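You operate a simulated robot arm through the tools that you are given. There is no shell and no other tool. Be economical: measure what you need, move in short steps, check, and stop when the job is done.

You are at the controls of a simulated two-armed robot. One attempt, no reset.

## Task
Pick up the dust sheet from the top of the window bench with one hand, pass it to the other hand and put it on the top of the grey mat. Set down upright: dust sheet.
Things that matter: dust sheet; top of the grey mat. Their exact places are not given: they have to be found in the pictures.

It is judged by the outcome, as a careful person would: the job done as asked, and still so three seconds after it is handed in. It fails if anything else is knocked over, pushed out of place, dropped, spilled or broken. Flat cloth is picked up by pressing the open fingertips on it (5 to 10 N) and closing them slowly along it; thin cloth reads only 2 to 8 mm in the jaws.

## Robot
Two 7-joint arms with two-finger parallel grippers on one trunk, on a base that drives. Base frame: it is fixed to the floor where the robot stands at the start and does not move with it; the origin is under the middle of the robot, x ahead of it, y to its left, z up; the surface under the hand at the start is at about z = 806. Readings come in mm, rad, newtons and seconds.
The left shoulder is at the start at [218, 171, 1027], the right one opposite. Places, roughly: top of the grey mat [100, 2100, 800]. Payload 4.4 kg a hand.
The TCP of each hand is the grasp point between the finger pads, 23 mm short of the fingertips. In the tool frame z runs along the fingers and y along their closing line. The gripper opens to 94 mm. The fingers are 38 mm wide and 10 mm thick; the gripper's body (54 by 96 mm) begins 39 mm behind the TCP.
Orientation is that of the tool frame in the base frame, as a unit quaternion [w, x, y, z]. With the fingers straight down and closing along the base's y, the tool's x points along the base's -x, its y along +y and its z along -z.

## Interface
- The arms move only by the tool play_rows. It takes "left_plan", "right_plan" or both (then of equal length, played together; a hand with none holds still); each is one flat list of numbers, 7 for each row, row after row: the shift along the tool's x, y, z in units of 30 mm (1.0 is 30 mm), then the turn, a rotation vector about the tool's x, y, z in units of 4 degrees (1.0 is 4 degrees), then the closure, from 0 (fully open) to 1 (shut). In form: [tx, ty, tz, rx, ry, rz, gripper, tx, ty, tz, rx, ry, rz, gripper, ...]. A call has 1 to 8 rows; each row shifts and turns the commanded pose from where the row before left it, along the tool's axes as they then stand. A call with a number of a shift or a turn outside -1 to 1 is refused whole. Each row takes 0.2 s and may step no farther than 50 mm and 0.15 rad from the row before; otherwise, or with a gripper value out of range, the whole call is refused. Where a pose cannot be reached the arm comes as near as it can. A force on the tool above 40 N (or 10 N above the force at the start of the call, whichever is more), or a blocked arm, ends the call early, and 0.2 s more pass. Each finger travels about 72 mm/s and halts on what it meets, pressing with about 31 N; the grip force reading is that of the motor and also rises with nothing between the fingers. The clock runs only during rows and for 0.2 s after the last one: add rows that do not move to give the fingers time. The reply holds the time, the measured pose of the TCP, the force on the tool along the base axes, the opening and the grip force, in the units named above and with some noise, with the torque about the TCP (base axes, N m) and any sound that the robot's microphone picked up.
- Cameras (640 x 400 px; columns grow to the right, rows downward): "scene" is now at [367.4, -3.4, 1175.6]; the picture's right is [0.06, -1.00, 0.00], its down [-0.38, -0.02, -0.92] and it looks along [0.92, 0.06, -0.38] (base axes); focal length 214 px, centre (320, 200). "left" rides on the left gripper at [86, -16, -74] in its tool frame; the picture's right is [0.18, 0.98, 0.00], its down [-0.58, 0.11, -0.81] and it looks along [-0.79, 0.15, 0.59] (tool axes); focal length 243 px, centre (320, 200). "right" rides on the right gripper at [86, 16, -75] in its tool frame; the picture's right is [-0.18, 0.98, 0.00], its down [-0.58, -0.11, -0.81] and it looks along [-0.79, -0.15, 0.59] (tool axes); focal length 243 px, centre (320, 200).
- grab_frame(camera): a new picture of that camera. No time passes.
- move_column(by): slides the trunk up (or, below 0, down) by that many mm; the arms and the scene camera ride with it, the base frame stays. It gives what a move gives, with no picture.
- roll_base(legs): drives the robot by 1 to 6 legs, each [ahead, left, turn to the left] in mm, mm and rad, along the robot's own axes; the way and the turn of a leg run together, so that a leg with both is an arc; at most 1500 mm and 3.142 rad a leg. The arms and the cameras ride along, it lands a little off, and it stops where it bumps. It gives what a move gives.
- turn_head(pan, tilt): turns the head with the scene camera to pan (to the left, within 1.396 rad either way) and tilt (down, from -0.506 to 1.204), counted from straight ahead of the robot. It gives what a move gives.
- measure_at(camera, pixels): for up to 12 pixels [column, row] of the newest picture of that camera ("zoom" is the newest enlarged one), the place [x, y, z] in the base frame of the surface seen there, good to about 2 mm, but the place of the scene camera against the robot may be out by one fixed shift of up to 12 mm in any direction. No time passes.
- close_up(camera, box): a new picture of the part [left, top, right, bottom] of that camera's present view, enlarged. No time passes.
- finish_job(): hands the job in; it is judged then, once.

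Work in short steps. Measure before you move; look again where a grasp or a placing could have gone wrong, and mend it. You have 80 turns and 78 pictures in all, those below and enlarged ones among them. Open the grippers and draw the arms clear of the work before you hand the job in, unless the task says otherwise; then end with one line.

The tools are called after "Request:" as a command line: name --argument value ..., lists and objects as JSON in quotes. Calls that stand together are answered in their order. play_rows: Moves the arms, as the interface text tells. Its arguments: {"type":"object","properties":{"left_plan":{"type":"array","items":{"type":"number"}},"right_plan":{"type":"array","items":{"type":"number"}}},"required":[]} The other tools are called the same way: move_column (by) slides the trunk up or down; roll_base (legs) drives the base; turn_head (pan, tilt) turns the head that bears the scene camera; grab_frame (camera) takes a picture; measure_at (camera, pixels) gives the place of the surface under pixels of a picture; close_up (camera, box) takes an enlarged picture of a part of a camera's view; finish_job () hands the job in.

At the start:

```text
time_s: 0.0
left_ee_pos: [585.4, 283.4, 1027.3]
left_tcp_rot: [0.0, 0.0, 1.0, 0.0]
left_wrist_force: [0.0, -1.0, 0.0]
left_ft_torque: [0.01, 0.0, 0.02]
left_width: 94.2
left_grasp_force: 0.1
right_ee_pos: [477.7, -188.3, 1057.4]
right_tcp_rot: [0.0, 0.0, 1.0, 0.0]
right_wrist_force: [0.3, 0.5, -0.5]
right_ft_torque: [0.02, -0.02, 0.0]
right_width: 94.2
right_grasp_force: 0.1
trunk travel left (down, up): [-50.0, 338.0]
robot x, y, heading: [1.8, 1.5, -0.0]
head pan, tilt: [0.059, 0.389]
```

scene: 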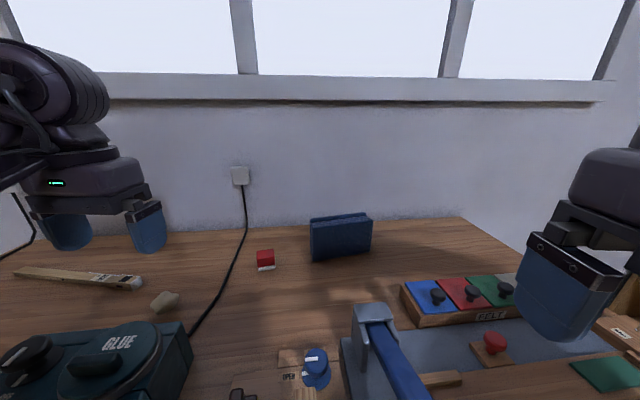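
right: 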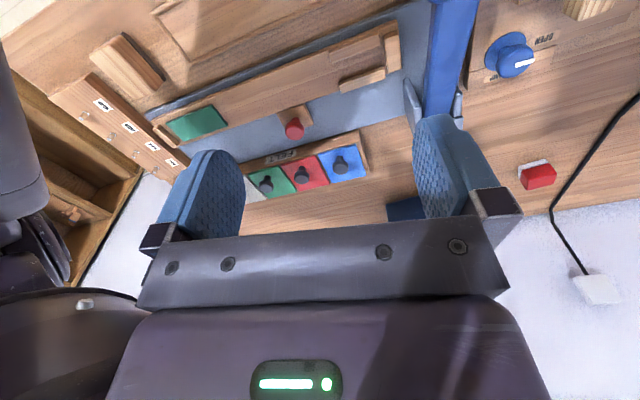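
left: 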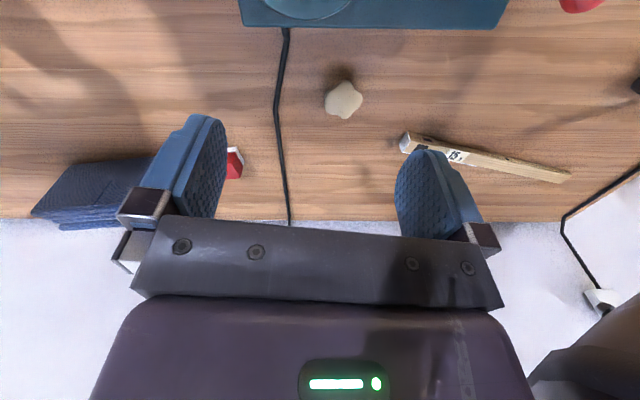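

The dark blue object at scene (340,237) may be the folded dust sheet; I enlarge it and measure it.

Request:
close_up --camera "scene" --box '[240, 180, 440, 305]'

Request:
measure_at --camera "scene" --pixels '[[312, 222], [341, 217], [370, 215], [313, 259], [371, 250], [341, 240], [320, 219], [365, 217], [265, 258], [380, 310], [420, 290], [345, 265]]'

Request:
turn_head --pan 1.39 --tilt 0.4

Request:
grab_frame --camera "scene"

```text
3.20 times, centred on (340, 242) of scene
```

zoom: 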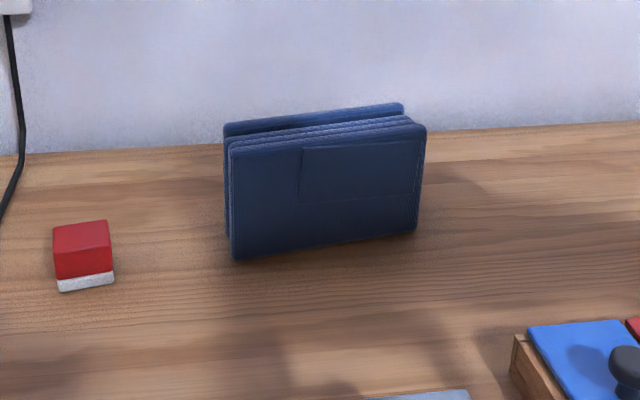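

```text
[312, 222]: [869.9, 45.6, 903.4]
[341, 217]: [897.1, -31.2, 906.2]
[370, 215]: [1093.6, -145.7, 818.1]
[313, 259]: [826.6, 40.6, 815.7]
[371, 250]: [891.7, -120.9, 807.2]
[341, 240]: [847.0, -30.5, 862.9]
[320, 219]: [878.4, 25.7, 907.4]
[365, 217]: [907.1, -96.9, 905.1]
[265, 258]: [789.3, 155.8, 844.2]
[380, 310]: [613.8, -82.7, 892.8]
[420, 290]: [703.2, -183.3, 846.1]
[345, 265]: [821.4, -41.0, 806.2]
```

```text
time_s: 1.5
left_ee_pos: [585.2, 284.4, 1027.4]
left_tcp_rot: [0.001, 0.0, 1.0, 0.0]
left_wrist_force: [-0.6, 0.0, 0.7]
left_ft_torque: [-0.03, 0.0, -0.02]
left_width: 94.3
left_grasp_force: 0.1
right_ee_pos: [478.1, -188.2, 1058.2]
right_tcp_rot: [0.0, 0.001, 1.0, -0.001]
right_wrist_force: [0.0, 1.0, 0.4]
right_ft_torque: [-0.01, -0.02, -0.01]
right_width: 93.8
right_grasp_force: 0.0
trunk travel left (down, up): [-50.0, 338.0]
robot x, y, heading: [-0.3, -3.4, 0.001]
head pan, tilt: [1.389, 0.4]
```

```text
73 pictures are left
```

scene: 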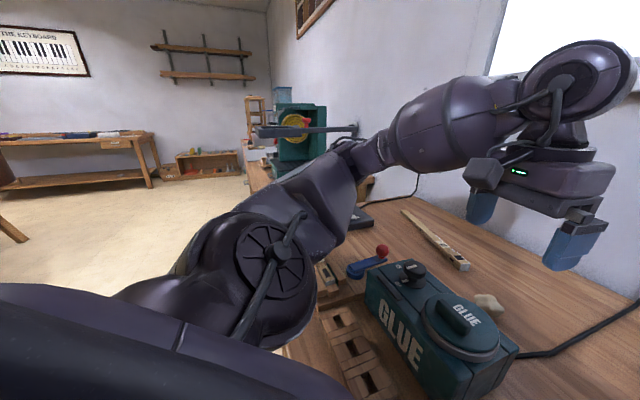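

I look right for other cloth-like things, and at the left for the grey mat near [100,2100].

Request:
turn_head --pan -0.7 --tilt 0.6

Request:
grab_frame --camera "scene"

Request:
turn_head --pan 0.0 --tilt 0.9

Request:
grab_frame --camera "scene"

```text
time_s: 3.5
left_ee_pos: [586.4, 283.0, 1027.0]
left_tcp_rot: [0.0, 0.0, 1.0, 0.0]
left_wrist_force: [-0.4, 0.6, -0.4]
left_ft_torque: [-0.02, -0.04, -0.06]
left_width: 94.0
left_grasp_force: 0.1
right_ee_pos: [478.0, -187.7, 1057.3]
right_tcp_rot: [0.0, -0.001, 1.0, 0.0]
right_wrist_force: [-0.6, -0.1, -0.3]
right_ft_torque: [0.02, 0.0, 0.01]
right_width: 93.8
right_grasp_force: 0.1
trunk travel left (down, up): [-50.0, 338.0]
robot x, y, heading: [0.7, -0.8, 0.0]
head pan, tilt: [-0.7, 0.6]
```

```text
72 pictures are left
```

scene: 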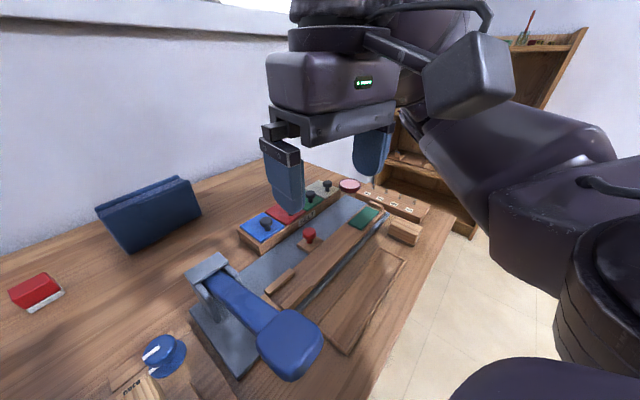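

```text
time_s: 4.5
left_ee_pos: [583.9, 284.6, 1027.2]
left_tcp_rot: [0.0, 0.0, 1.0, 0.0]
left_wrist_force: [-0.2, 0.4, 0.1]
left_ft_torque: [0.01, 0.04, 0.0]
left_width: 94.1
left_grasp_force: 0.0
right_ee_pos: [478.3, -189.2, 1058.0]
right_tcp_rot: [0.0, 0.001, 1.0, 0.0]
right_wrist_force: [0.6, 0.0, 0.4]
right_ft_torque: [0.01, 0.01, -0.03]
right_width: 93.9
right_grasp_force: 0.0
trunk travel left (down, up): [-50.0, 338.0]
robot x, y, heading: [2.0, -4.7, 0.004]
head pan, tilt: [0.0, 0.901]
```

```text
71 pictures are left
```

scene: 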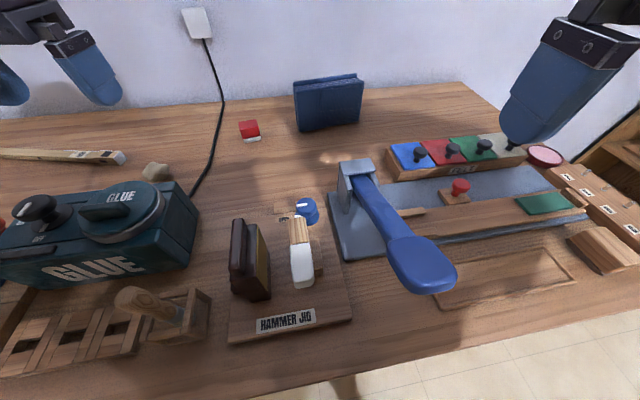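

The blue folded stack at scene (328,100) is the dust sheet; I enlarge it and measure its corners.

Request:
turn_head --pan 0.0 --tilt 0.6

Request:
close_up --camera "scene" --box '[272, 120, 392, 195]'

```text
time_s: 5.3
left_ee_pos: [585.3, 282.1, 1026.6]
left_tcp_rot: [0.0, 0.0, 1.0, 0.0]
left_wrist_force: [0.0, 0.6, -0.4]
left_ft_torque: [0.0, -0.02, -0.05]
left_width: 94.1
left_grasp_force: 0.0
right_ee_pos: [478.4, -188.2, 1058.1]
right_tcp_rot: [0.0, 0.0, 1.0, -0.001]
right_wrist_force: [-0.2, 0.1, 0.1]
right_ft_torque: [-0.01, -0.03, -0.01]
right_width: 94.0
right_grasp_force: 0.0
trunk travel left (down, up): [-50.0, 338.0]
robot x, y, heading: [-1.2, -2.5, -0.001]
head pan, tilt: [0.0, 0.6]
```

```text
5.33 times, centred on (332, 158) of scene
```

zoom: 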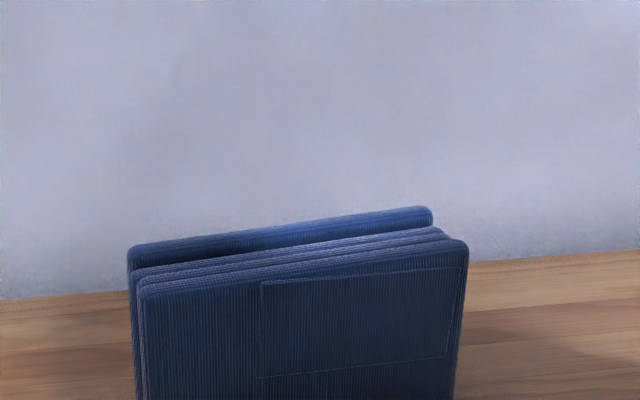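

Request:
measure_at --camera "zoom" --pixels '[[160, 285], [300, 265], [445, 243], [150, 272], [430, 233], [150, 250], [280, 230], [415, 212], [150, 259], [200, 350], [440, 320], [290, 250]]'

Request:
close_up --camera "left" --box '[10, 110, 210, 235]'

```text
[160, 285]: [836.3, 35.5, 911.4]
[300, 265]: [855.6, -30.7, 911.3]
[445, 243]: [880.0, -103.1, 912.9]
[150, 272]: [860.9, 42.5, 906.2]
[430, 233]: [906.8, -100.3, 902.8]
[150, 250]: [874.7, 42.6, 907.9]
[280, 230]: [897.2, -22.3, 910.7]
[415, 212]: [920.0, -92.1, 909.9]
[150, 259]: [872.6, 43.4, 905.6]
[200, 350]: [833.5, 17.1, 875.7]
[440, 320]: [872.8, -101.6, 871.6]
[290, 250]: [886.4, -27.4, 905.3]
```

```text
3.20 times, centred on (110, 172) of left
```

zoom: 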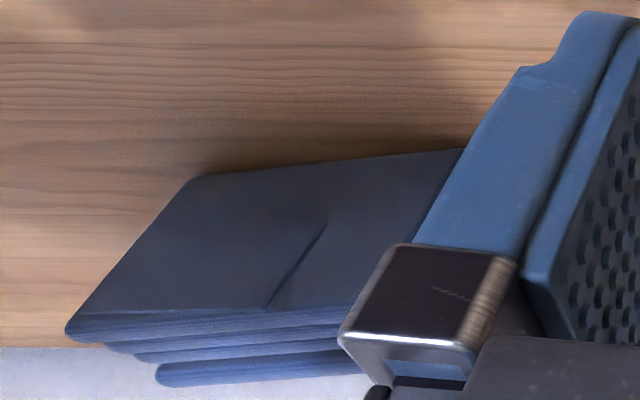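

Measure the same sheet via the left hand camera zoom to check the scene camera's shift.

Request:
measure_at --camera "zoom" --pixels '[[80, 325], [250, 305], [330, 302], [200, 182], [440, 155], [180, 368], [330, 357], [165, 380], [300, 380], [100, 330]]'

Request:
play_rows --left_plan '[0, 0, 0, 0, 0, 1, 0, 0, 0, 0, 0, 0, 1, 0, 0, 0, 0, 0, 0, 1, 0, 0, 0, 0, 0, 0, 1, 0, 0, 0, 0, 0, 0, 1, 0, 0, 0, 0, 0, 0, 1, 0, 0, 0, 0, 0, 0, 1, 0, 0, 0, 0, 0, 0, 1, 0]'

```text
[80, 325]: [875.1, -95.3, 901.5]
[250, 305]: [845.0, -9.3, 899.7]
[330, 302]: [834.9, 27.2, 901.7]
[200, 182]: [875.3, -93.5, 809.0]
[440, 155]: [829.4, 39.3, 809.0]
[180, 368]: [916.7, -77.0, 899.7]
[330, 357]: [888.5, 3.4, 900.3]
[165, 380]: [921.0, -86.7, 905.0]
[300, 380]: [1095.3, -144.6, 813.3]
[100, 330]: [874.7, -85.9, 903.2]
```

```text
time_s: 7.2
left_ee_pos: [584.9, 283.5, 1027.1]
left_tcp_rot: [0.001, 0.276, 0.961, -0.001]
left_wrist_force: [-0.8, -1.1, 0.0]
left_ft_torque: [0.02, 0.0, -0.01]
left_width: 93.8
left_grasp_force: 0.1
right_ee_pos: [478.0, -186.9, 1057.2]
right_tcp_rot: [0.0, 0.0, 1.0, 0.001]
right_wrist_force: [-0.5, 0.5, -0.7]
right_ft_torque: [-0.02, 0.02, 0.0]
right_width: 93.7
right_grasp_force: 0.0
trunk travel left (down, up): [-50.0, 338.0]
robot x, y, heading: [-1.7, -2.6, 0.003]
head pan, tilt: [0.0, 0.6]
```

Sheet: front face from about (832,45) to (877,-110), 45 mm thick, top z≈907. I finish turning the left hand and travel over the left part of it at height.

Request:
play_rows --left_plan '[0, 0, 0, 0, 0, 1, 0, 0, 0, 0, 0, 0, 1, 0, 0, 0, 0, 0, 0, 1, 0, 0, 0, 0, 0, 0, 1, 0, 0, 0, 0, 0, 0, 1, 0, 0, 0, 0, 0, 0, 1, 0, 0, 0, 0, 0, 0, 1, 0, 0, 0, 0, 0, 0, 1, 0]'

Request:
play_rows --left_plan '[0, 0, 0, 0, 0, 1, 0, 0, 0, 0, 0, 0, 1, 0, -0.939, 0.51, 0, 0, 0, 0, 0, -0.939, 0.51, 0, 0, 0, 0, 0, -0.939, 0.51, 0, 0, 0, 0, 0, -0.939, 0.51, 0, 0, 0, 0, 0, -0.939, 0.51, 0, 0, 0, 0, 0, -0.939, 0.51, 0, 0, 0, 0, 0]'

Request:
play_rows --left_plan '[-0.939, 0.51, 0, 0, 0, 0, 0, -0.939, 0.51, 0, 0, 0, 0, 0, -0.939, 0.51, 0, 0, 0, 0, 0, -0.939, 0.51, 0, 0, 0, 0, 0, -0.939, 0.51, 0, 0, 0, 0, 0, -0.939, 0.51, 0, 0, 0, 0, 0]'

Request:
grab_frame --camera "left"

Request:
grab_frame --camera "scene"

```text
time_s: 8.9
left_ee_pos: [576.2, 273.0, 1028.5]
left_tcp_rot: [-0.001, 0.53, 0.848, 0.0]
left_wrist_force: [-0.6, 0.0, 0.2]
left_ft_torque: [0.0, -0.02, 0.0]
left_width: 93.8
left_grasp_force: 0.1
left hand out of reach, approached as far as the arm can: row 8
right_ee_pos: [477.5, -188.6, 1058.8]
right_tcp_rot: [0.0, 0.0, 1.0, 0.0]
right_wrist_force: [0.5, -0.3, 0.3]
right_ft_torque: [-0.01, -0.01, 0.03]
right_width: 94.1
right_grasp_force: 0.0
trunk travel left (down, up): [-50.0, 338.0]
robot x, y, heading: [3.5, -1.1, 0.003]
head pan, tilt: [0.0, 0.6]
```

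```text
time_s: 10.8
left_ee_pos: [677.4, 105.9, 1028.0]
left_tcp_rot: [0.0, 0.586, 0.81, -0.001]
left_wrist_force: [-0.7, 0.2, 0.3]
left_ft_torque: [0.0, -0.01, -0.03]
left_width: 94.1
left_grasp_force: 0.0
left hand out of reach, approached as far as the arm can: row 1, 2, 7, 8
right_ee_pos: [477.4, -188.8, 1057.4]
right_tcp_rot: [0.0, 0.001, 1.0, 0.0]
right_wrist_force: [0.5, -0.2, 0.7]
right_ft_torque: [-0.01, 0.03, 0.01]
right_width: 93.7
right_grasp_force: 0.0
trunk travel left (down, up): [-50.0, 338.0]
robot x, y, heading: [0.2, 0.5, -0.0]
head pan, tilt: [0.0, 0.6]
```

```text
time_s: 12.2
left_ee_pos: [706.6, 20.8, 1022.3]
left_tcp_rot: [0.0, 0.586, 0.81, 0.0]
left_wrist_force: [0.1, 0.1, -0.4]
left_ft_torque: [0.02, -0.01, 0.02]
left_width: 93.9
left_grasp_force: 0.0
left hand out of reach, approached as far as the arm can: row 1, 2, 3, 4, 5, 6
right_ee_pos: [478.8, -187.8, 1058.6]
right_tcp_rot: [0.0, 0.001, 1.0, 0.0]
right_wrist_force: [0.2, 0.2, 1.3]
right_ft_torque: [0.01, 0.02, 0.01]
right_width: 94.1
right_grasp_force: 0.0
trunk travel left (down, up): [-50.0, 338.0]
robot x, y, heading: [-0.4, 2.0, -0.002]
head pan, tilt: [0.0, 0.6]
```

```text
68 pictures are left
```

left: 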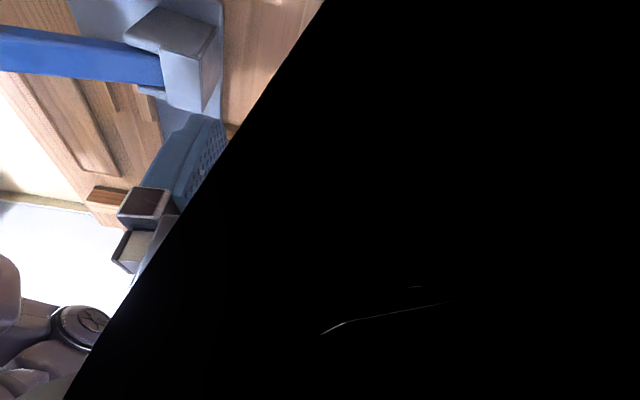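

```text
67 pictures are left
```

scene: 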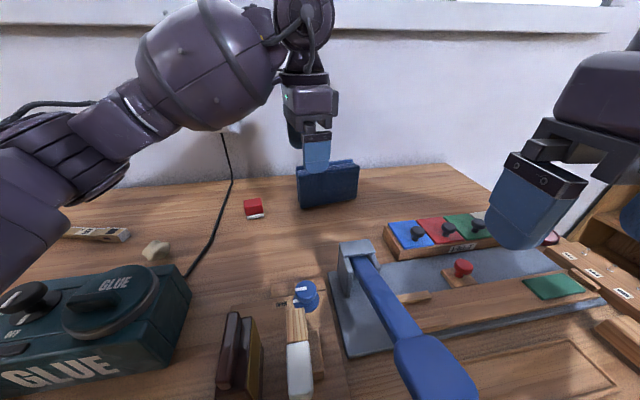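

The left hand stopped short at x≈707 (arm at its reach because the wrist is far above the shoulder). I raise the trunk by 150 and lower the hand the same, to gain reach.

Request:
move_column --by 150

Request:
play_rows --left_plan '[0, 0, 1, 0, 0, 0, 0, 0, 0, 1, 0, 0, 0, 0, 0, 0, 1, 0, 0, 0, 0, 0, 0, 1, 0, 0, 0, 0, 0, 0, 1, 0, 0, 0, 0]'

```text
time_s: 13.9
left_ee_pos: [537.6, 21.3, 1421.2]
left_tcp_rot: [0.203, 0.568, 0.784, 0.147]
left_wrist_force: [0.3, -0.1, -0.6]
left_ft_torque: [-0.01, 0.0, -0.01]
left_width: 93.9
left_grasp_force: 0.1
right_ee_pos: [478.9, -187.7, 1205.5]
right_tcp_rot: [-0.002, -0.001, 1.0, 0.0]
right_wrist_force: [0.7, -0.6, -0.2]
right_ft_torque: [-0.01, 0.02, 0.0]
right_width: 94.2
right_grasp_force: 0.1
trunk travel left (down, up): [-200.0, 188.0]
robot x, y, heading: [-1.0, 0.3, 0.002]
head pan, tilt: [0.0, 0.6]
```

```text
time_s: 15.1
left_ee_pos: [577.0, 34.1, 1333.8]
left_tcp_rot: [0.205, 0.568, 0.784, 0.147]
left_wrist_force: [-0.7, 0.2, 0.3]
left_ft_torque: [0.0, -0.02, 0.01]
left_width: 93.8
left_grasp_force: 0.0
left hand out of reach, approached as far as the arm can: row 4, 5
right_ee_pos: [477.9, -188.9, 1208.5]
right_tcp_rot: [0.0, 0.0, 1.0, 0.0]
right_wrist_force: [0.4, -0.5, 0.0]
right_ft_torque: [0.04, -0.01, 0.01]
right_width: 93.9
right_grasp_force: 0.2
trunk travel left (down, up): [-200.0, 188.0]
robot x, y, heading: [-0.4, 1.6, 0.006]
head pan, tilt: [0.0, 0.6]
```

The arm was displaced oddly (hand at z 1334, tilted). I look.

Request:
grab_frame --camera "scene"

```text
66 pictures are left
```

scene: 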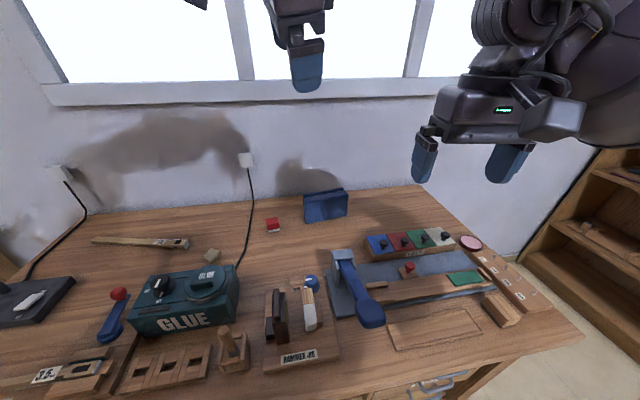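

The left wrist seems to be at a joint limit with that outward yaw. I straighten the left hand and test the inward yaw on the right hand (+tool z) instead.

Request:
play_rows --left_plan '[0, -0.5, 0, 0.875, 0, 0, 0, 0, -0.5, 0, 0.875, 0, 0, 0, 0, -0.5, 0, 0.875, 0, 0, 0, 0, -0.5, 0, 0.875, 0, 0, 0, 0, 0, 0, 0.875, 0, 0, 0, 0, 0, 0, 0.875, 0, 0, 0, 0, 0, 0, 0.875, 0, 0, 0, 0, 0, 0, 0.875, 0, 0, 0]'

Request:
play_rows --left_plan '[0.8, 0, 0, 0, 0, -1, 0, 0.8, 0, 0, 0, 0, -1, 0, 0.8, 0, 0, 0, 0, -1, 0, 0.8, 0, 0, 0, 0, -1, 0, 0.8, 0, 0, 0, 0, -1, 0, 0.8, 0, 0, 0, 0, -1, 0, 0.8, 0, 0, 0, 0, -1, 0, 0.8, 0, 0, 0, 0, -1, 0]' --right_plan '[0, 0, 0, 0, 0, 1, 0, 0, 0, 0, 0, 0, 1, 0, 0, 0, 0, 0, 0, 1, 0, 0, 0, 0, 0, 0, 1, 0, 0, 0, 0, 0, 0, 1, 0, 0, 0, 0, 0, 0, 1, 0, 0, 0, 0, 0, 0, 1, 0, 0, 0, 0, 0, 0, 1, 0]'

Request:
play_rows --left_plan '[0, 0, 0, 0, 0, -1, 0, 0, 0, 0, 0, 0, -1, 0, 0, 0, 0, 0, 0, -1, 0, 0, 0, 0, 0, 0, -1, 0, 0, 0, 0, 0, 0, -1, 0, 0, 0, 0, 0, 0, -1, 0, 0, 0, 0, 0, 0, -1, 0, 0, 0, 0, 0, 0, -1, 0]' --right_plan '[0, 0, 0, 0, 0, 1, 0, 0, 0, 0, 0, 0, 1, 0, 0, 0, 0, 0, 0, 1, 0, 0, 0, 0, 0, 0, 1, 0, 0, 0, 0, 0, 0, 1, 0, 0, 0, 0, 0, 0, 1, 0, 0, 0, 0, 0, 0, 1, 0, 0, 0, 0, 0, 0, 1, 0]'

Request:
measure_at --camera "scene" --pixels '[[560, 338], [410, 385], [20, 385], [20, 300], [430, 190], [325, 205], [310, 195], [340, 190]]'

```text
time_s: 16.9
left_ee_pos: [527.5, 14.5, 1310.6]
left_tcp_rot: [0.061, 0.6, 0.797, -0.047]
left_wrist_force: [-0.9, 0.0, 0.7]
left_ft_torque: [-0.03, -0.01, -0.01]
left_width: 94.0
left_grasp_force: 0.0
right_ee_pos: [479.6, -187.3, 1208.6]
right_tcp_rot: [0.0, 0.0, 1.0, 0.0]
right_wrist_force: [0.7, 0.7, 0.3]
right_ft_torque: [-0.01, 0.0, 0.04]
right_width: 94.1
right_grasp_force: 0.0
trunk travel left (down, up): [-200.0, 188.0]
robot x, y, heading: [1.4, -2.3, -0.004]
head pan, tilt: [0.0, 0.6]
```

```text
time_s: 18.7
left_ee_pos: [430.8, 175.7, 1282.2]
left_tcp_rot: [0.047, 0.357, 0.931, -0.061]
left_wrist_force: [-0.2, -0.2, 0.4]
left_ft_torque: [-0.02, 0.0, -0.05]
left_width: 94.2
left_grasp_force: 0.0
right_ee_pos: [477.3, -188.7, 1208.3]
right_tcp_rot: [0.001, 0.276, 0.961, 0.0]
right_wrist_force: [0.1, -0.1, 0.4]
right_ft_torque: [0.0, 0.03, -0.01]
right_width: 93.9
right_grasp_force: 0.0
trunk travel left (down, up): [-200.0, 188.0]
robot x, y, heading: [-2.2, -0.1, 0.001]
head pan, tilt: [0.0, 0.6]
```

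```text
time_s: 20.5
left_ee_pos: [433.4, 176.8, 1282.8]
left_tcp_rot: [0.027, 0.087, 0.993, -0.072]
left_wrist_force: [-0.4, 0.3, -0.6]
left_ft_torque: [0.03, -0.05, 0.01]
left_width: 94.0
left_grasp_force: 0.1
right_ee_pos: [479.0, -188.4, 1207.9]
right_tcp_rot: [0.0, 0.531, 0.847, 0.001]
right_wrist_force: [-0.1, 0.6, 0.8]
right_ft_torque: [0.01, 0.01, -0.01]
right_width: 94.1
right_grasp_force: 0.0
trunk travel left (down, up): [-200.0, 188.0]
robot x, y, heading: [-1.7, -0.8, -0.001]
head pan, tilt: [0.0, 0.6]
```

```text
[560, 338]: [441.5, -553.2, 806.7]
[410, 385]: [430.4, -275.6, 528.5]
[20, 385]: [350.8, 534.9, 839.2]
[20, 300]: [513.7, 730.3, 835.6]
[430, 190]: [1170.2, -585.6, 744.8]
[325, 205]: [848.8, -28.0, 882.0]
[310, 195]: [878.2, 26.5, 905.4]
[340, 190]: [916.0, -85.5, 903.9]
```

The right hand turns inward without trouble. I finish its yaw and carry it out over the right part of the sheet, down to about z 1008.

Request:
play_rows --right_plan '[0, 0, 0, 0, 0, 1, 0, 0, 0, 0, 0, 0, 1, 0, -0.03, 0.885, 0.3, 0, 0, 0, 0, -0.03, 0.885, 0.3, 0, 0, 0, 0, -0.03, 0.885, 0.3, 0, 0, 0, 0, -0.03, 0.885, 0.3, 0, 0, 0, 0, -0.03, 0.885, 0.3, 0, 0, 0, 0, -0.03, 0.885, 0.3, 0, 0, 0, 0]'

Request:
play_rows --right_plan '[-0.03, 0.885, 0.4, 0, 0, 0, 0, -0.03, 0.885, 0.4, 0, 0, 0, 0, -0.03, 0.885, 0.4, 0, 0, 0, 0, -0.03, 0.885, 0.4, 0, 0, 0, 0, -0.03, 0.885, 0.4, 0, 0, 0, 0, -0.03, 0.885, 0.4, 0, 0, 0, 0, -0.03, 0.885, 0.4, 0, 0, 0, 0, -0.03, 0.885, 0.4, 0, 0, 0, 0]'

```text
time_s: 22.3
left_ee_pos: [433.1, 176.7, 1281.7]
left_tcp_rot: [0.027, 0.086, 0.993, -0.072]
left_wrist_force: [0.0, 0.1, -0.5]
left_ft_torque: [0.0, -0.01, -0.01]
left_width: 93.9
left_grasp_force: 0.1
right_ee_pos: [632.2, -142.2, 1154.6]
right_tcp_rot: [0.0, 0.588, 0.809, 0.0]
right_wrist_force: [-0.6, 0.1, 0.3]
right_ft_torque: [-0.01, 0.03, 0.02]
right_width: 94.3
right_grasp_force: 0.0
trunk travel left (down, up): [-200.0, 188.0]
robot x, y, heading: [1.9, -0.8, 0.001]
head pan, tilt: [0.0, 0.6]
```

```text
time_s: 24.1
left_ee_pos: [433.2, 178.9, 1282.4]
left_tcp_rot: [0.027, 0.087, 0.993, -0.072]
left_wrist_force: [0.0, 0.6, -0.3]
left_ft_torque: [0.01, -0.02, -0.01]
left_width: 94.0
left_grasp_force: 0.1
right_ee_pos: [834.5, -80.7, 1056.7]
right_tcp_rot: [0.0, 0.587, 0.81, -0.001]
right_wrist_force: [-0.2, -0.2, -0.8]
right_ft_torque: [-0.04, 0.01, -0.03]
right_width: 94.0
right_grasp_force: 0.1
trunk travel left (down, up): [-200.0, 188.0]
robot x, y, heading: [-0.4, -1.7, 0.0]
head pan, tilt: [0.0, 0.6]
```

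Reaching works. Final lateral adjustment of 53 mm, then check with pictures.

Request:
play_rows --right_plan '[-0.085, 0.89, 0.4, 0, 0, 0, 0, -0.085, 0.89, 0.4, 0, 0, 0, 0, 0, 0, 0.6, 0, 0, 0, 0, 0, 0, 0.6, 0, 0, 0, 0]'

Request:
grab_frame --camera "right"

Request:
grab_frame --camera "scene"

```text
time_s: 25.1
left_ee_pos: [433.3, 176.3, 1281.8]
left_tcp_rot: [0.026, 0.087, 0.993, -0.071]
left_wrist_force: [-0.2, -0.9, 0.1]
left_ft_torque: [-0.01, 0.02, 0.02]
left_width: 93.8
left_grasp_force: 0.0
right_ee_pos: [839.1, -85.3, 1014.2]
right_tcp_rot: [0.001, 0.588, 0.809, 0.0]
right_wrist_force: [-0.3, 0.4, 0.2]
right_ft_torque: [0.0, 0.01, 0.02]
right_width: 94.0
right_grasp_force: 0.0
right hand out of reach, approached as far as the arm can: row 1, 2
trunk travel left (down, up): [-200.0, 188.0]
robot x, y, heading: [0.7, 2.6, -0.004]
head pan, tilt: [0.0, 0.6]
```

```text
65 pictures are left
```

right: 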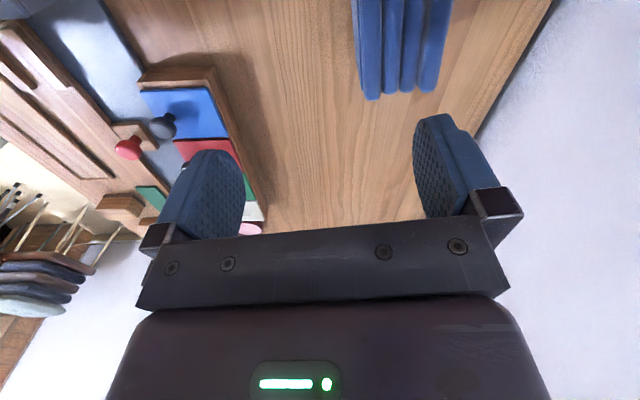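

```text
64 pictures are left
```

scene: 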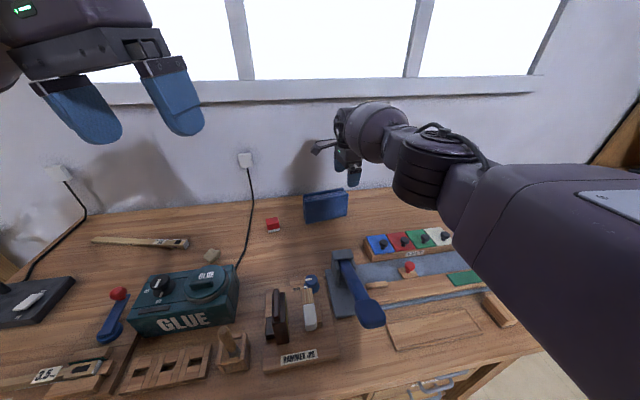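

The right arm is at its limit at x≈839 (need ≈887). The bench edge is at x≈440, so I drive 60 mm ahead, and measure the sheet from the right camera.

Request:
roll_base --legs '[[60, 0, 0]]'

Request:
close_up --camera "right" --box '[240, 0, 560, 200]'

```text
time_s: 26.2
left_ee_pos: [489.5, 177.8, 1282.3]
left_tcp_rot: [0.026, 0.085, 0.993, -0.072]
left_wrist_force: [-1.0, 0.4, -0.5]
left_ft_torque: [0.02, 0.03, 0.01]
left_width: 93.8
left_grasp_force: 0.1
right_ee_pos: [895.2, -83.7, 1013.9]
right_tcp_rot: [0.0, 0.587, 0.81, 0.001]
right_wrist_force: [-0.2, -0.9, 1.2]
right_ft_torque: [0.02, 0.01, -0.02]
right_width: 94.1
right_grasp_force: 0.1
trunk travel left (down, up): [-200.0, 188.0]
robot x, y, heading: [56.5, -1.1, 0.005]
head pan, tilt: [0.0, 0.6]
stopped in leg 1: the robot was blocked; the commanded pose is now the measured one
```

```text
2.00 times, centred on (400, 100) of right
```

zoom: 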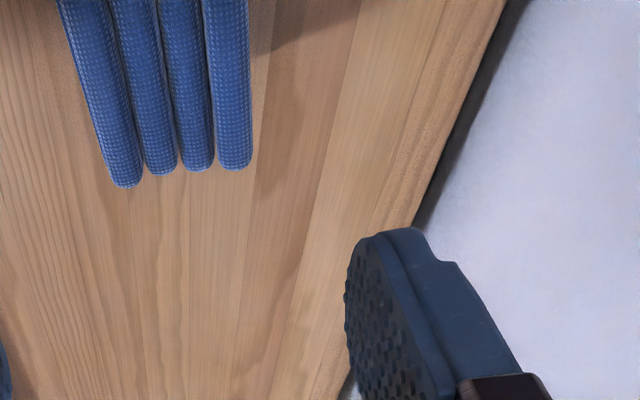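

The base touched something at 56 mm; it is enough. I measure the sheet's top end in this view.

Request:
measure_at --camera "zoom" --pixels '[[122, 178], [160, 168], [198, 163], [235, 160], [70, 20], [100, 110], [248, 140], [240, 20], [120, 10], [170, 10]]'

```text
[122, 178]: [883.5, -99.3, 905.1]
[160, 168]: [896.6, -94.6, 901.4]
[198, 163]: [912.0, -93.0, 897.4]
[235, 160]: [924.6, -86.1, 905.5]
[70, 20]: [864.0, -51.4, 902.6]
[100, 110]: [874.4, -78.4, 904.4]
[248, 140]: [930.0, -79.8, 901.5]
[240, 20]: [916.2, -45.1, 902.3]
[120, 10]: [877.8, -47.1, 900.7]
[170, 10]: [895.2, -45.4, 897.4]
```

Sheet there: front (874,-78), back (930,-80), 53 mm thick; grasp centre ≈(898,-65). I centre and descend to about 940, then look.

Request:
play_rows --right_plan '[0.56, 0.28, 0, 0, 0, 0, 0, 0, 0, 0.8, 0, 0, 0, 0, 0, 0, 0.8, 0, 0, 0, 0, 0, 0, 0.8, 0, 0, 0, 0]'

Request:
grab_frame --camera "right"

```text
time_s: 27.2
left_ee_pos: [488.2, 176.7, 1281.3]
left_tcp_rot: [0.026, 0.084, 0.994, -0.072]
left_wrist_force: [0.0, -1.1, -0.5]
left_ft_torque: [-0.02, -0.01, 0.0]
left_width: 94.1
left_grasp_force: 0.0
right_ee_pos: [884.9, -70.1, 942.2]
right_tcp_rot: [-0.001, 0.587, 0.81, 0.001]
right_wrist_force: [0.5, 0.8, -0.2]
right_ft_torque: [0.0, 0.01, 0.01]
right_width: 93.8
right_grasp_force: 0.0
right hand out of reach, approached as far as the arm can: row 1, 4
trunk travel left (down, up): [-200.0, 188.0]
robot x, y, heading: [59.9, -1.9, 0.007]
head pan, tilt: [0.0, 0.6]
```

```text
62 pictures are left
```

right: 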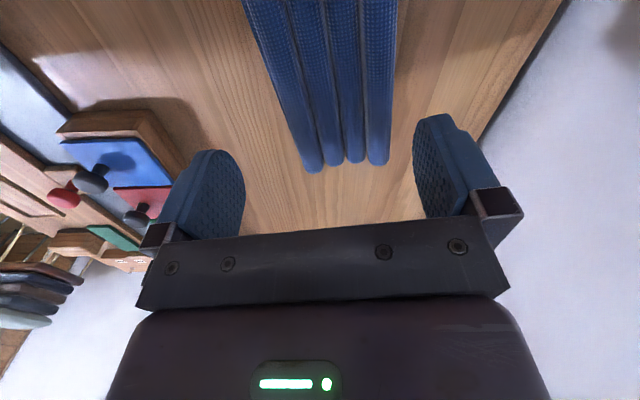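

Position is about 14 mm short across the sheet because the wrist is near its limit. I rise 30 mm, back off slightly and shift the base left 150 mm to give the right arm a better angle.

Request:
play_rows --right_plan '[0, 0, -1, 0, 0, 0, 0]'

Request:
roll_base --legs '[[-8, 0, 0], [0, 150, 0]]'

```text
time_s: 27.6
left_ee_pos: [487.5, 176.2, 1283.4]
left_tcp_rot: [0.027, 0.084, 0.993, -0.072]
left_wrist_force: [-0.7, 0.8, 0.5]
left_ft_torque: [0.01, 0.01, 0.02]
left_width: 93.9
left_grasp_force: 0.0
right_ee_pos: [887.0, -68.8, 972.7]
right_tcp_rot: [0.0, 0.587, 0.809, 0.001]
right_wrist_force: [-0.1, 0.1, -0.6]
right_ft_torque: [-0.02, 0.01, 0.02]
right_width: 94.1
right_grasp_force: 0.0
trunk travel left (down, up): [-200.0, 188.0]
robot x, y, heading: [54.6, -2.1, 0.003]
head pan, tilt: [0.0, 0.6]
```

```text
time_s: 29.9
left_ee_pos: [461.9, 328.0, 1281.6]
left_tcp_rot: [0.026, 0.083, 0.994, -0.072]
left_wrist_force: [-0.4, -0.2, 0.4]
left_ft_torque: [0.0, -0.01, 0.05]
left_width: 94.0
left_grasp_force: 0.0
right_ee_pos: [862.1, 83.4, 970.8]
right_tcp_rot: [0.0, 0.586, 0.81, 0.001]
right_wrist_force: [-0.5, 0.4, -0.1]
right_ft_torque: [-0.01, 0.01, 0.0]
right_width: 94.0
right_grasp_force: 0.0
trunk travel left (down, up): [-200.0, 188.0]
robot x, y, heading: [32.8, 147.2, 0.009]
head pan, tilt: [0.0, 0.6]
```

Base shifted. Move the hand back over the sheet's right end: tool shift (-152,-11).

Request:
play_rows --right_plan '[-0.845, -0.064, 0, 0, 0, 0, 0, -0.845, -0.064, 0, 0, 0, 0, 0, -0.845, -0.064, 0, 0, 0, 0, 0, -0.845, -0.064, 0, 0, 0, 0, 0, -0.845, -0.064, 0, 0, 0, 0, 0, -0.845, -0.064, 0, 0, 0, 0, 0]'

```text
time_s: 31.3
left_ee_pos: [463.1, 325.5, 1283.8]
left_tcp_rot: [0.026, 0.082, 0.994, -0.071]
left_wrist_force: [-0.4, -0.6, 0.0]
left_ft_torque: [0.06, 0.02, 0.01]
left_width: 94.0
left_grasp_force: 0.1
right_ee_pos: [883.0, -67.0, 972.2]
right_tcp_rot: [-0.001, 0.585, 0.811, 0.0]
right_wrist_force: [-0.5, 0.4, -0.3]
right_ft_torque: [0.0, -0.01, -0.01]
right_width: 94.0
right_grasp_force: 0.1
right hand out of reach, approached as far as the arm can: row 4, 5, 6
trunk travel left (down, up): [-200.0, 188.0]
robot x, y, heading: [29.6, 148.5, 0.012]
head pan, tilt: [0.0, 0.6]
```

Hand 883 with base at x≈30; there's room forward, so I drive 18 mm ahead.

Request:
roll_base --legs '[[18, 0, 0]]'

Request:
close_up --camera "right" --box '[160, 0, 480, 200]'

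```text
time_s: 32.0
left_ee_pos: [462.7, 327.8, 1281.5]
left_tcp_rot: [0.028, 0.082, 0.994, -0.073]
left_wrist_force: [0.0, -0.3, 0.0]
left_ft_torque: [-0.02, 0.01, -0.01]
left_width: 93.9
left_grasp_force: 0.0
right_ee_pos: [884.5, -64.3, 972.4]
right_tcp_rot: [0.0, 0.585, 0.811, 0.001]
right_wrist_force: [-0.5, 0.2, -0.3]
right_ft_torque: [-0.03, -0.03, -0.01]
right_width: 94.1
right_grasp_force: 0.0
trunk travel left (down, up): [-200.0, 188.0]
robot x, y, heading: [34.2, 148.7, 0.011]
head pan, tilt: [0.0, 0.6]
stopped in leg 1: the robot was blocked; the commanded pose is now the measured one
```

```text
2.00 times, centred on (320, 100) of right
```

zoom: 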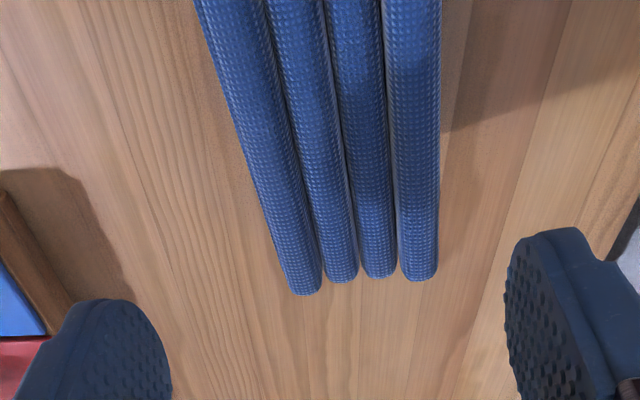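

Blocked again at x≈34 here. I measure the sheet against the jaws in this view.

Request:
measure_at --camera "zoom" --pixels '[[235, 140], [265, 220], [440, 200], [438, 240], [440, 120], [305, 285], [340, 275], [380, 270], [420, 272], [220, 100]]'

```text
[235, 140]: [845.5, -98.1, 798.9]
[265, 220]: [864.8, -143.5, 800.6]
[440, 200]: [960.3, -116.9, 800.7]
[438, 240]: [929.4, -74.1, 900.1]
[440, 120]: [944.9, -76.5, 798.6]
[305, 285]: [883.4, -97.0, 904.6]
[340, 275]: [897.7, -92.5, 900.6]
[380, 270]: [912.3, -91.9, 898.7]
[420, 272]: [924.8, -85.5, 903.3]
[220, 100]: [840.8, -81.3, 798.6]
```

The jaws are 13 mm short across the sheet (n≈821 vs 834). I tilt the fingers 3° outward while asking for the missing 13 mm.

Request:
play_rows --right_plan '[0, 0.45, 0, -0.75, 0, 0, 0, 0, 0, 0.3, 0, 0, 0, 0]'

```text
time_s: 32.6
left_ee_pos: [462.8, 327.1, 1280.7]
left_tcp_rot: [0.026, 0.081, 0.994, -0.072]
left_wrist_force: [-0.5, 0.2, 0.2]
left_ft_torque: [-0.03, 0.0, -0.01]
left_width: 93.9
left_grasp_force: 0.1
right_ee_pos: [893.2, -59.9, 961.5]
right_tcp_rot: [0.015, 0.584, 0.811, 0.022]
right_wrist_force: [0.3, 0.2, 0.0]
right_ft_torque: [-0.01, 0.04, 0.0]
right_width: 93.7
right_grasp_force: 0.0
right hand out of reach, approached as far as the arm can: row 1
trunk travel left (down, up): [-200.0, 188.0]
robot x, y, heading: [37.8, 146.7, 0.012]
head pan, tilt: [0.0, 0.6]
```

Now n≈831, nearly centred. Descend 78 mm along the fingers.

Request:
play_rows --right_plan '[0, 0, 0.65, 0, 0, 0, 0, 0, 0, 0.65, 0, 0, 0, 0, 0, 0, 0.65, 0, 0, 0, 0, 0, 0, 0.65, 0, 0, 0, 0]'

Request:
grab_frame --camera "right"

Request:
close_up --camera "scene" --box '[300, 120, 460, 220]'

```text
time_s: 33.6
left_ee_pos: [463.3, 326.1, 1281.1]
left_tcp_rot: [0.027, 0.083, 0.994, -0.072]
left_wrist_force: [-0.1, -0.3, 0.7]
left_ft_torque: [0.0, 0.03, 0.01]
left_width: 93.9
left_grasp_force: 0.1
right_ee_pos: [878.3, -61.2, 884.1]
right_tcp_rot: [0.015, 0.585, 0.81, 0.021]
right_wrist_force: [0.4, -0.8, 0.7]
right_ft_torque: [-0.02, -0.01, 0.02]
right_width: 94.1
right_grasp_force: 0.1
right hand out of reach, approached as far as the arm can: row 1, 2, 4
trunk travel left (down, up): [-200.0, 188.0]
robot x, y, heading: [35.5, 145.4, 0.013]
head pan, tilt: [0.0, 0.6]
```

```text
60 pictures are left
```

right: 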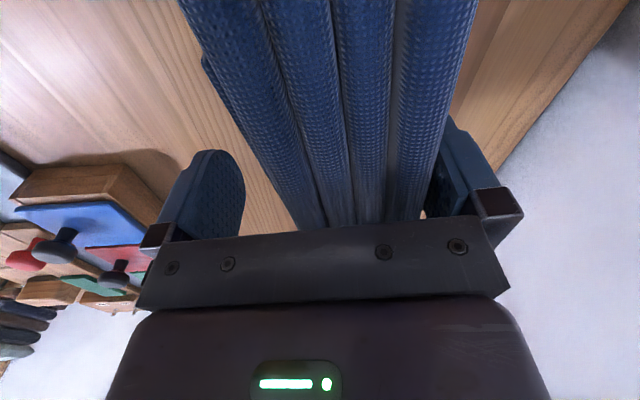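

```text
4.00 times, centred on (380, 170) of scene
```

zoom: 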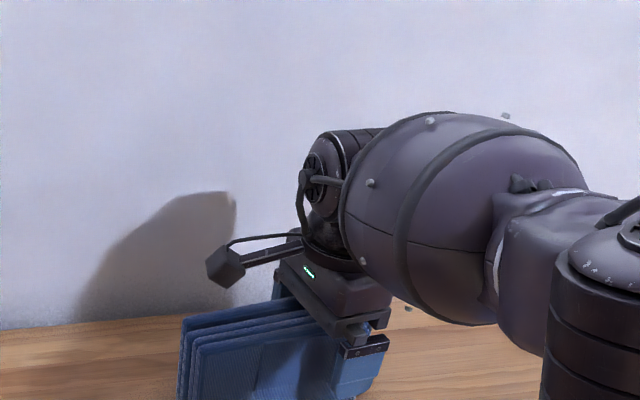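

The fingers straddle the sheet with no contact force (back finger snug). I close slowly.

Request:
play_rows --right_plan '[0, 0, 0, 0, 0, 0, 0.1, 0, 0, 0, 0, 0, 0, 0.2, 0, 0, 0, 0, 0, 0, 0.3, 0, 0, 0, 0, 0, 0, 0.4, 0, 0, 0, 0, 0, 0, 0.5, 0, 0, 0, 0, 0, 0, 0.6, 0, 0, 0, 0, 0, 0, 0.7, 0, 0, 0, 0, 0, 0, 0.7]'

Request:
grab_frame --camera "right"

```text
time_s: 35.4
left_ee_pos: [464.2, 327.0, 1282.6]
left_tcp_rot: [0.027, 0.082, 0.994, -0.072]
left_wrist_force: [0.0, -0.6, -0.7]
left_ft_torque: [-0.03, -0.02, 0.03]
left_width: 93.8
left_grasp_force: 0.0
right_ee_pos: [878.8, -60.5, 884.3]
right_tcp_rot: [0.015, 0.584, 0.811, 0.022]
right_wrist_force: [0.8, 0.3, 1.2]
right_ft_torque: [0.02, 0.07, -0.16]
right_width: 58.4
right_grasp_force: 31.3
trunk travel left (down, up): [-200.0, 188.0]
robot x, y, heading: [31.5, 144.3, 0.01]
head pan, tilt: [0.0, 0.6]
```

```text
58 pictures are left
```

right: 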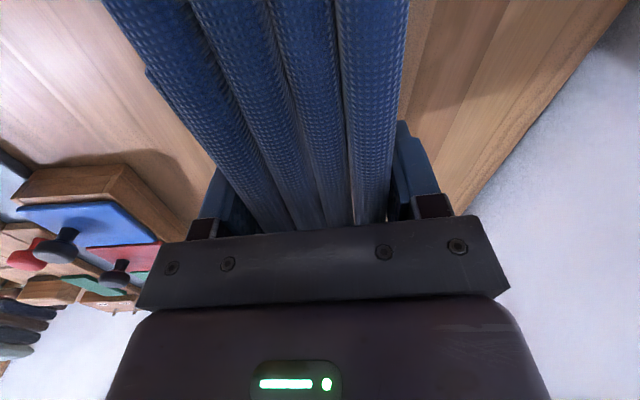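

Gripped at 58 mm with 31 N. Lift straight up about 120 mm.

Request:
play_rows --right_plan '[0, 0, -0.4, 0, 0, 0, 0.75, 0, 0, -0.6, 0, 0, 0, 0.75, 0, 0, -0.8, 0, 0, 0, 0.75, 0, 0, -0.8, 0, 0, 0, 0.75, 0, 0, -0.8, 0, 0, 0, 0.75, 0, 0, -0.8, 0, 0, 0, 0.75, 0, 0, 0, 0, 0, 0, 0.75]'

Request:
grab_frame --camera "scene"

```text
time_s: 37.0
left_ee_pos: [463.3, 327.6, 1283.3]
left_tcp_rot: [0.026, 0.082, 0.994, -0.072]
left_wrist_force: [0.4, 0.5, 0.1]
left_ft_torque: [0.03, 0.01, 0.01]
left_width: 93.9
left_grasp_force: 0.0
right_ee_pos: [871.3, -62.6, 1008.7]
right_tcp_rot: [0.015, 0.585, 0.811, 0.021]
right_wrist_force: [-0.3, -0.3, -4.0]
right_ft_torque: [-0.15, -0.01, -0.01]
right_width: 58.6
right_grasp_force: 31.4
trunk travel left (down, up): [-200.0, 188.0]
robot x, y, heading: [31.9, 143.3, 0.007]
head pan, tilt: [0.0, 0.6]
```

```text
57 pictures are left
```

scene: 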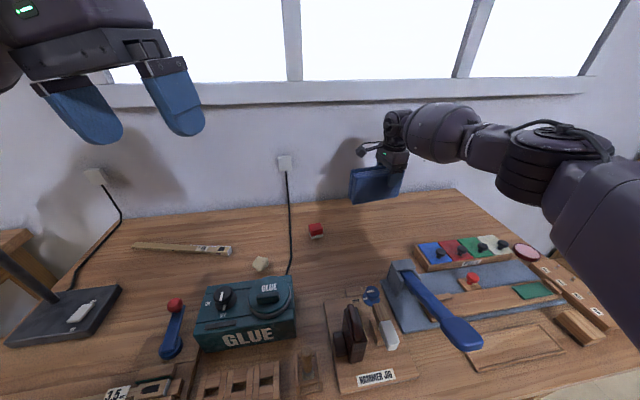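

Held well and rigid (≈4 N). For the handover I turn the right hand 32° back so that the sheet's free end faces left and toward me, raise it, and draw it in.

Request:
play_rows --right_plan '[0, -0.5, -0.2, 0.25, 0, -1, 0.75, 0, -0.5, -0.2, 0.25, 0, -1, 0.75, 0, -0.5, -0.2, 0.25, 0, -1, 0.75, 0, 0, -0.2, 0, 0, -1, 0.75, 0, 0, -0.2, 0, 0, -1, 0.75, 0, 0, -0.2, 0, 0, -1, 0.75, 0, 0, -0.2, 0, 0, -1, 0.75, 0, 0, -0.2, 0, 0, -1, 0.75]' --left_plan '[-0.687, -0.407, 0.927, 0, 0, 0, 0, -0.687, -0.407, 0.927, 0, 0, 0, 0, -0.687, -0.407, 0.927, 0, 0, 0, 0, -0.687, -0.407, 0.927, 0, 0, 0, 0, -0.687, -0.407, 0.927, 0, 0, 0, 0, 0, 0, 0, 0, 0, 0, 0, 0, 0, 0, 0, 0, 0, 0, 0, 0, 0, 0, 0, 0, 0]'

```text
time_s: 38.8
left_ee_pos: [557.9, 233.3, 1160.6]
left_tcp_rot: [0.027, 0.081, 0.994, -0.072]
left_wrist_force: [-0.1, 0.7, 0.7]
left_ft_torque: [0.0, 0.04, 0.03]
left_width: 93.9
left_grasp_force: 0.1
right_ee_pos: [829.7, -78.2, 1057.3]
right_tcp_rot: [0.002, 0.338, 0.941, -0.002]
right_wrist_force: [-0.3, -0.7, -3.8]
right_ft_torque: [-0.05, -0.1, -0.01]
right_width: 58.6
right_grasp_force: 30.9
trunk travel left (down, up): [-200.0, 188.0]
robot x, y, heading: [30.7, 144.8, 0.006]
head pan, tilt: [0.0, 0.6]
```

Now bring the right hand to about (750,0), and begin tilting the left hand so that its fingers point forward-right.

Request:
play_rows --right_plan '[0.93, 0.07, 0, 0, 0, 0, 0.75, 0.93, 0.07, 0, 0, 0, 0, 0.75, 0.93, 0.07, 0, 0, 0, 0, 0.75, 0.93, 0.07, 0, 0, 0, 0, 0.75, 0, 0, 0, 0, 0, 0, 0.75, 0, 0, 0, 0, 0, 0, 0.75, 0, 0, 0, 0, 0, 0, 0.75, 0, 0, 0, 0, 0, 0, 0.75]' --left_plan '[0, 0, 0, 0.147, -0.854, 0.554, 0, 0, 0, 0, 0.147, -0.854, 0.554, 0, 0, 0, 0, 0.147, -0.854, 0.554, 0, 0, 0, 0, 0.147, -0.854, 0.554, 0, 0, 0, 0, 0.147, -0.854, 0.554, 0, 0, 0, 0, 0.147, -0.854, 0.554, 0, 0, 0, 0, 0.147, -0.854, 0.554, 0, 0, 0, 0, 0.147, -0.854, 0.554, 0]'

Request:
play_rows --left_plan '[0, 0, 0, 0.147, -0.854, 0.554, 0, 0, 0, 0, 0.147, -0.854, 0.554, 0, 0, 0, 0, 0.147, -0.854, 0.554, 0, 0, 0, 0, 0.147, -0.854, 0.554, 0, 0, 0, 0, 0.147, -0.854, 0.554, 0, 0, 0, 0, 0.147, -0.854, 0.554, 0]'

Request:
grab_frame --camera "scene"

Request:
grab_frame --camera "right"

Request:
grab_frame --camera "left"

```text
time_s: 40.6
left_ee_pos: [560.6, 231.5, 1160.6]
left_tcp_rot: [0.269, 0.214, 0.931, -0.124]
left_wrist_force: [0.4, -0.5, 0.0]
left_ft_torque: [0.01, -0.03, 0.01]
left_width: 94.0
left_grasp_force: 0.0
right_ee_pos: [749.6, -1.7, 1054.6]
right_tcp_rot: [0.003, 0.339, 0.941, -0.003]
right_wrist_force: [-0.1, 0.0, -4.4]
right_ft_torque: [-0.11, -0.12, -0.01]
right_width: 58.3
right_grasp_force: 31.0
trunk travel left (down, up): [-200.0, 188.0]
robot x, y, heading: [30.1, 146.5, 0.014]
head pan, tilt: [0.0, 0.6]
```

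```text
time_s: 42.0
left_ee_pos: [560.2, 230.4, 1160.3]
left_tcp_rot: [0.435, 0.303, 0.833, -0.157]
left_wrist_force: [0.5, 0.1, -0.8]
left_ft_torque: [0.01, 0.02, 0.01]
left_width: 94.1
left_grasp_force: 0.0
right_ee_pos: [749.0, -1.6, 1055.5]
right_tcp_rot: [0.002, 0.339, 0.941, -0.002]
right_wrist_force: [-0.9, 0.1, -3.7]
right_ft_torque: [-0.09, -0.09, 0.0]
right_width: 58.3
right_grasp_force: 31.1
trunk travel left (down, up): [-200.0, 188.0]
robot x, y, heading: [37.5, 145.1, 0.01]
head pan, tilt: [0.0, 0.6]
```

```text
56 pictures are left
```

scene: 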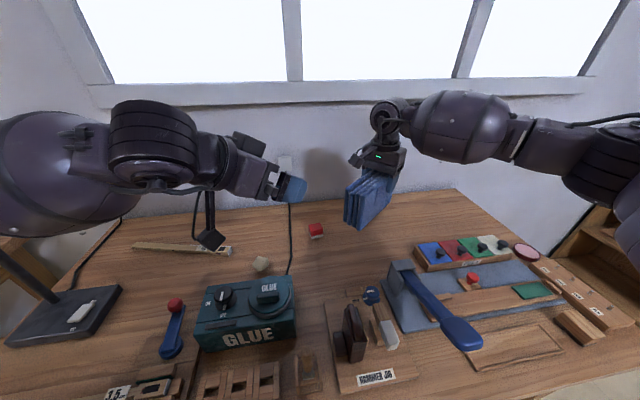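

```text
55 pictures are left
```

right: 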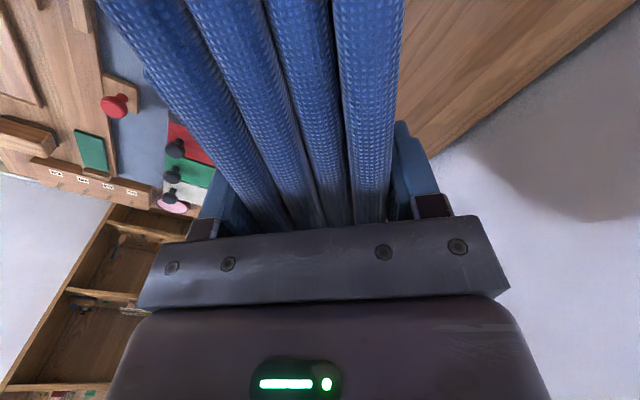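

```text
54 pictures are left
```

left: 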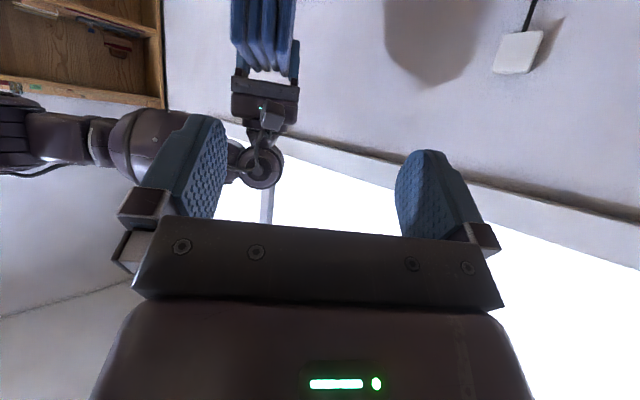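

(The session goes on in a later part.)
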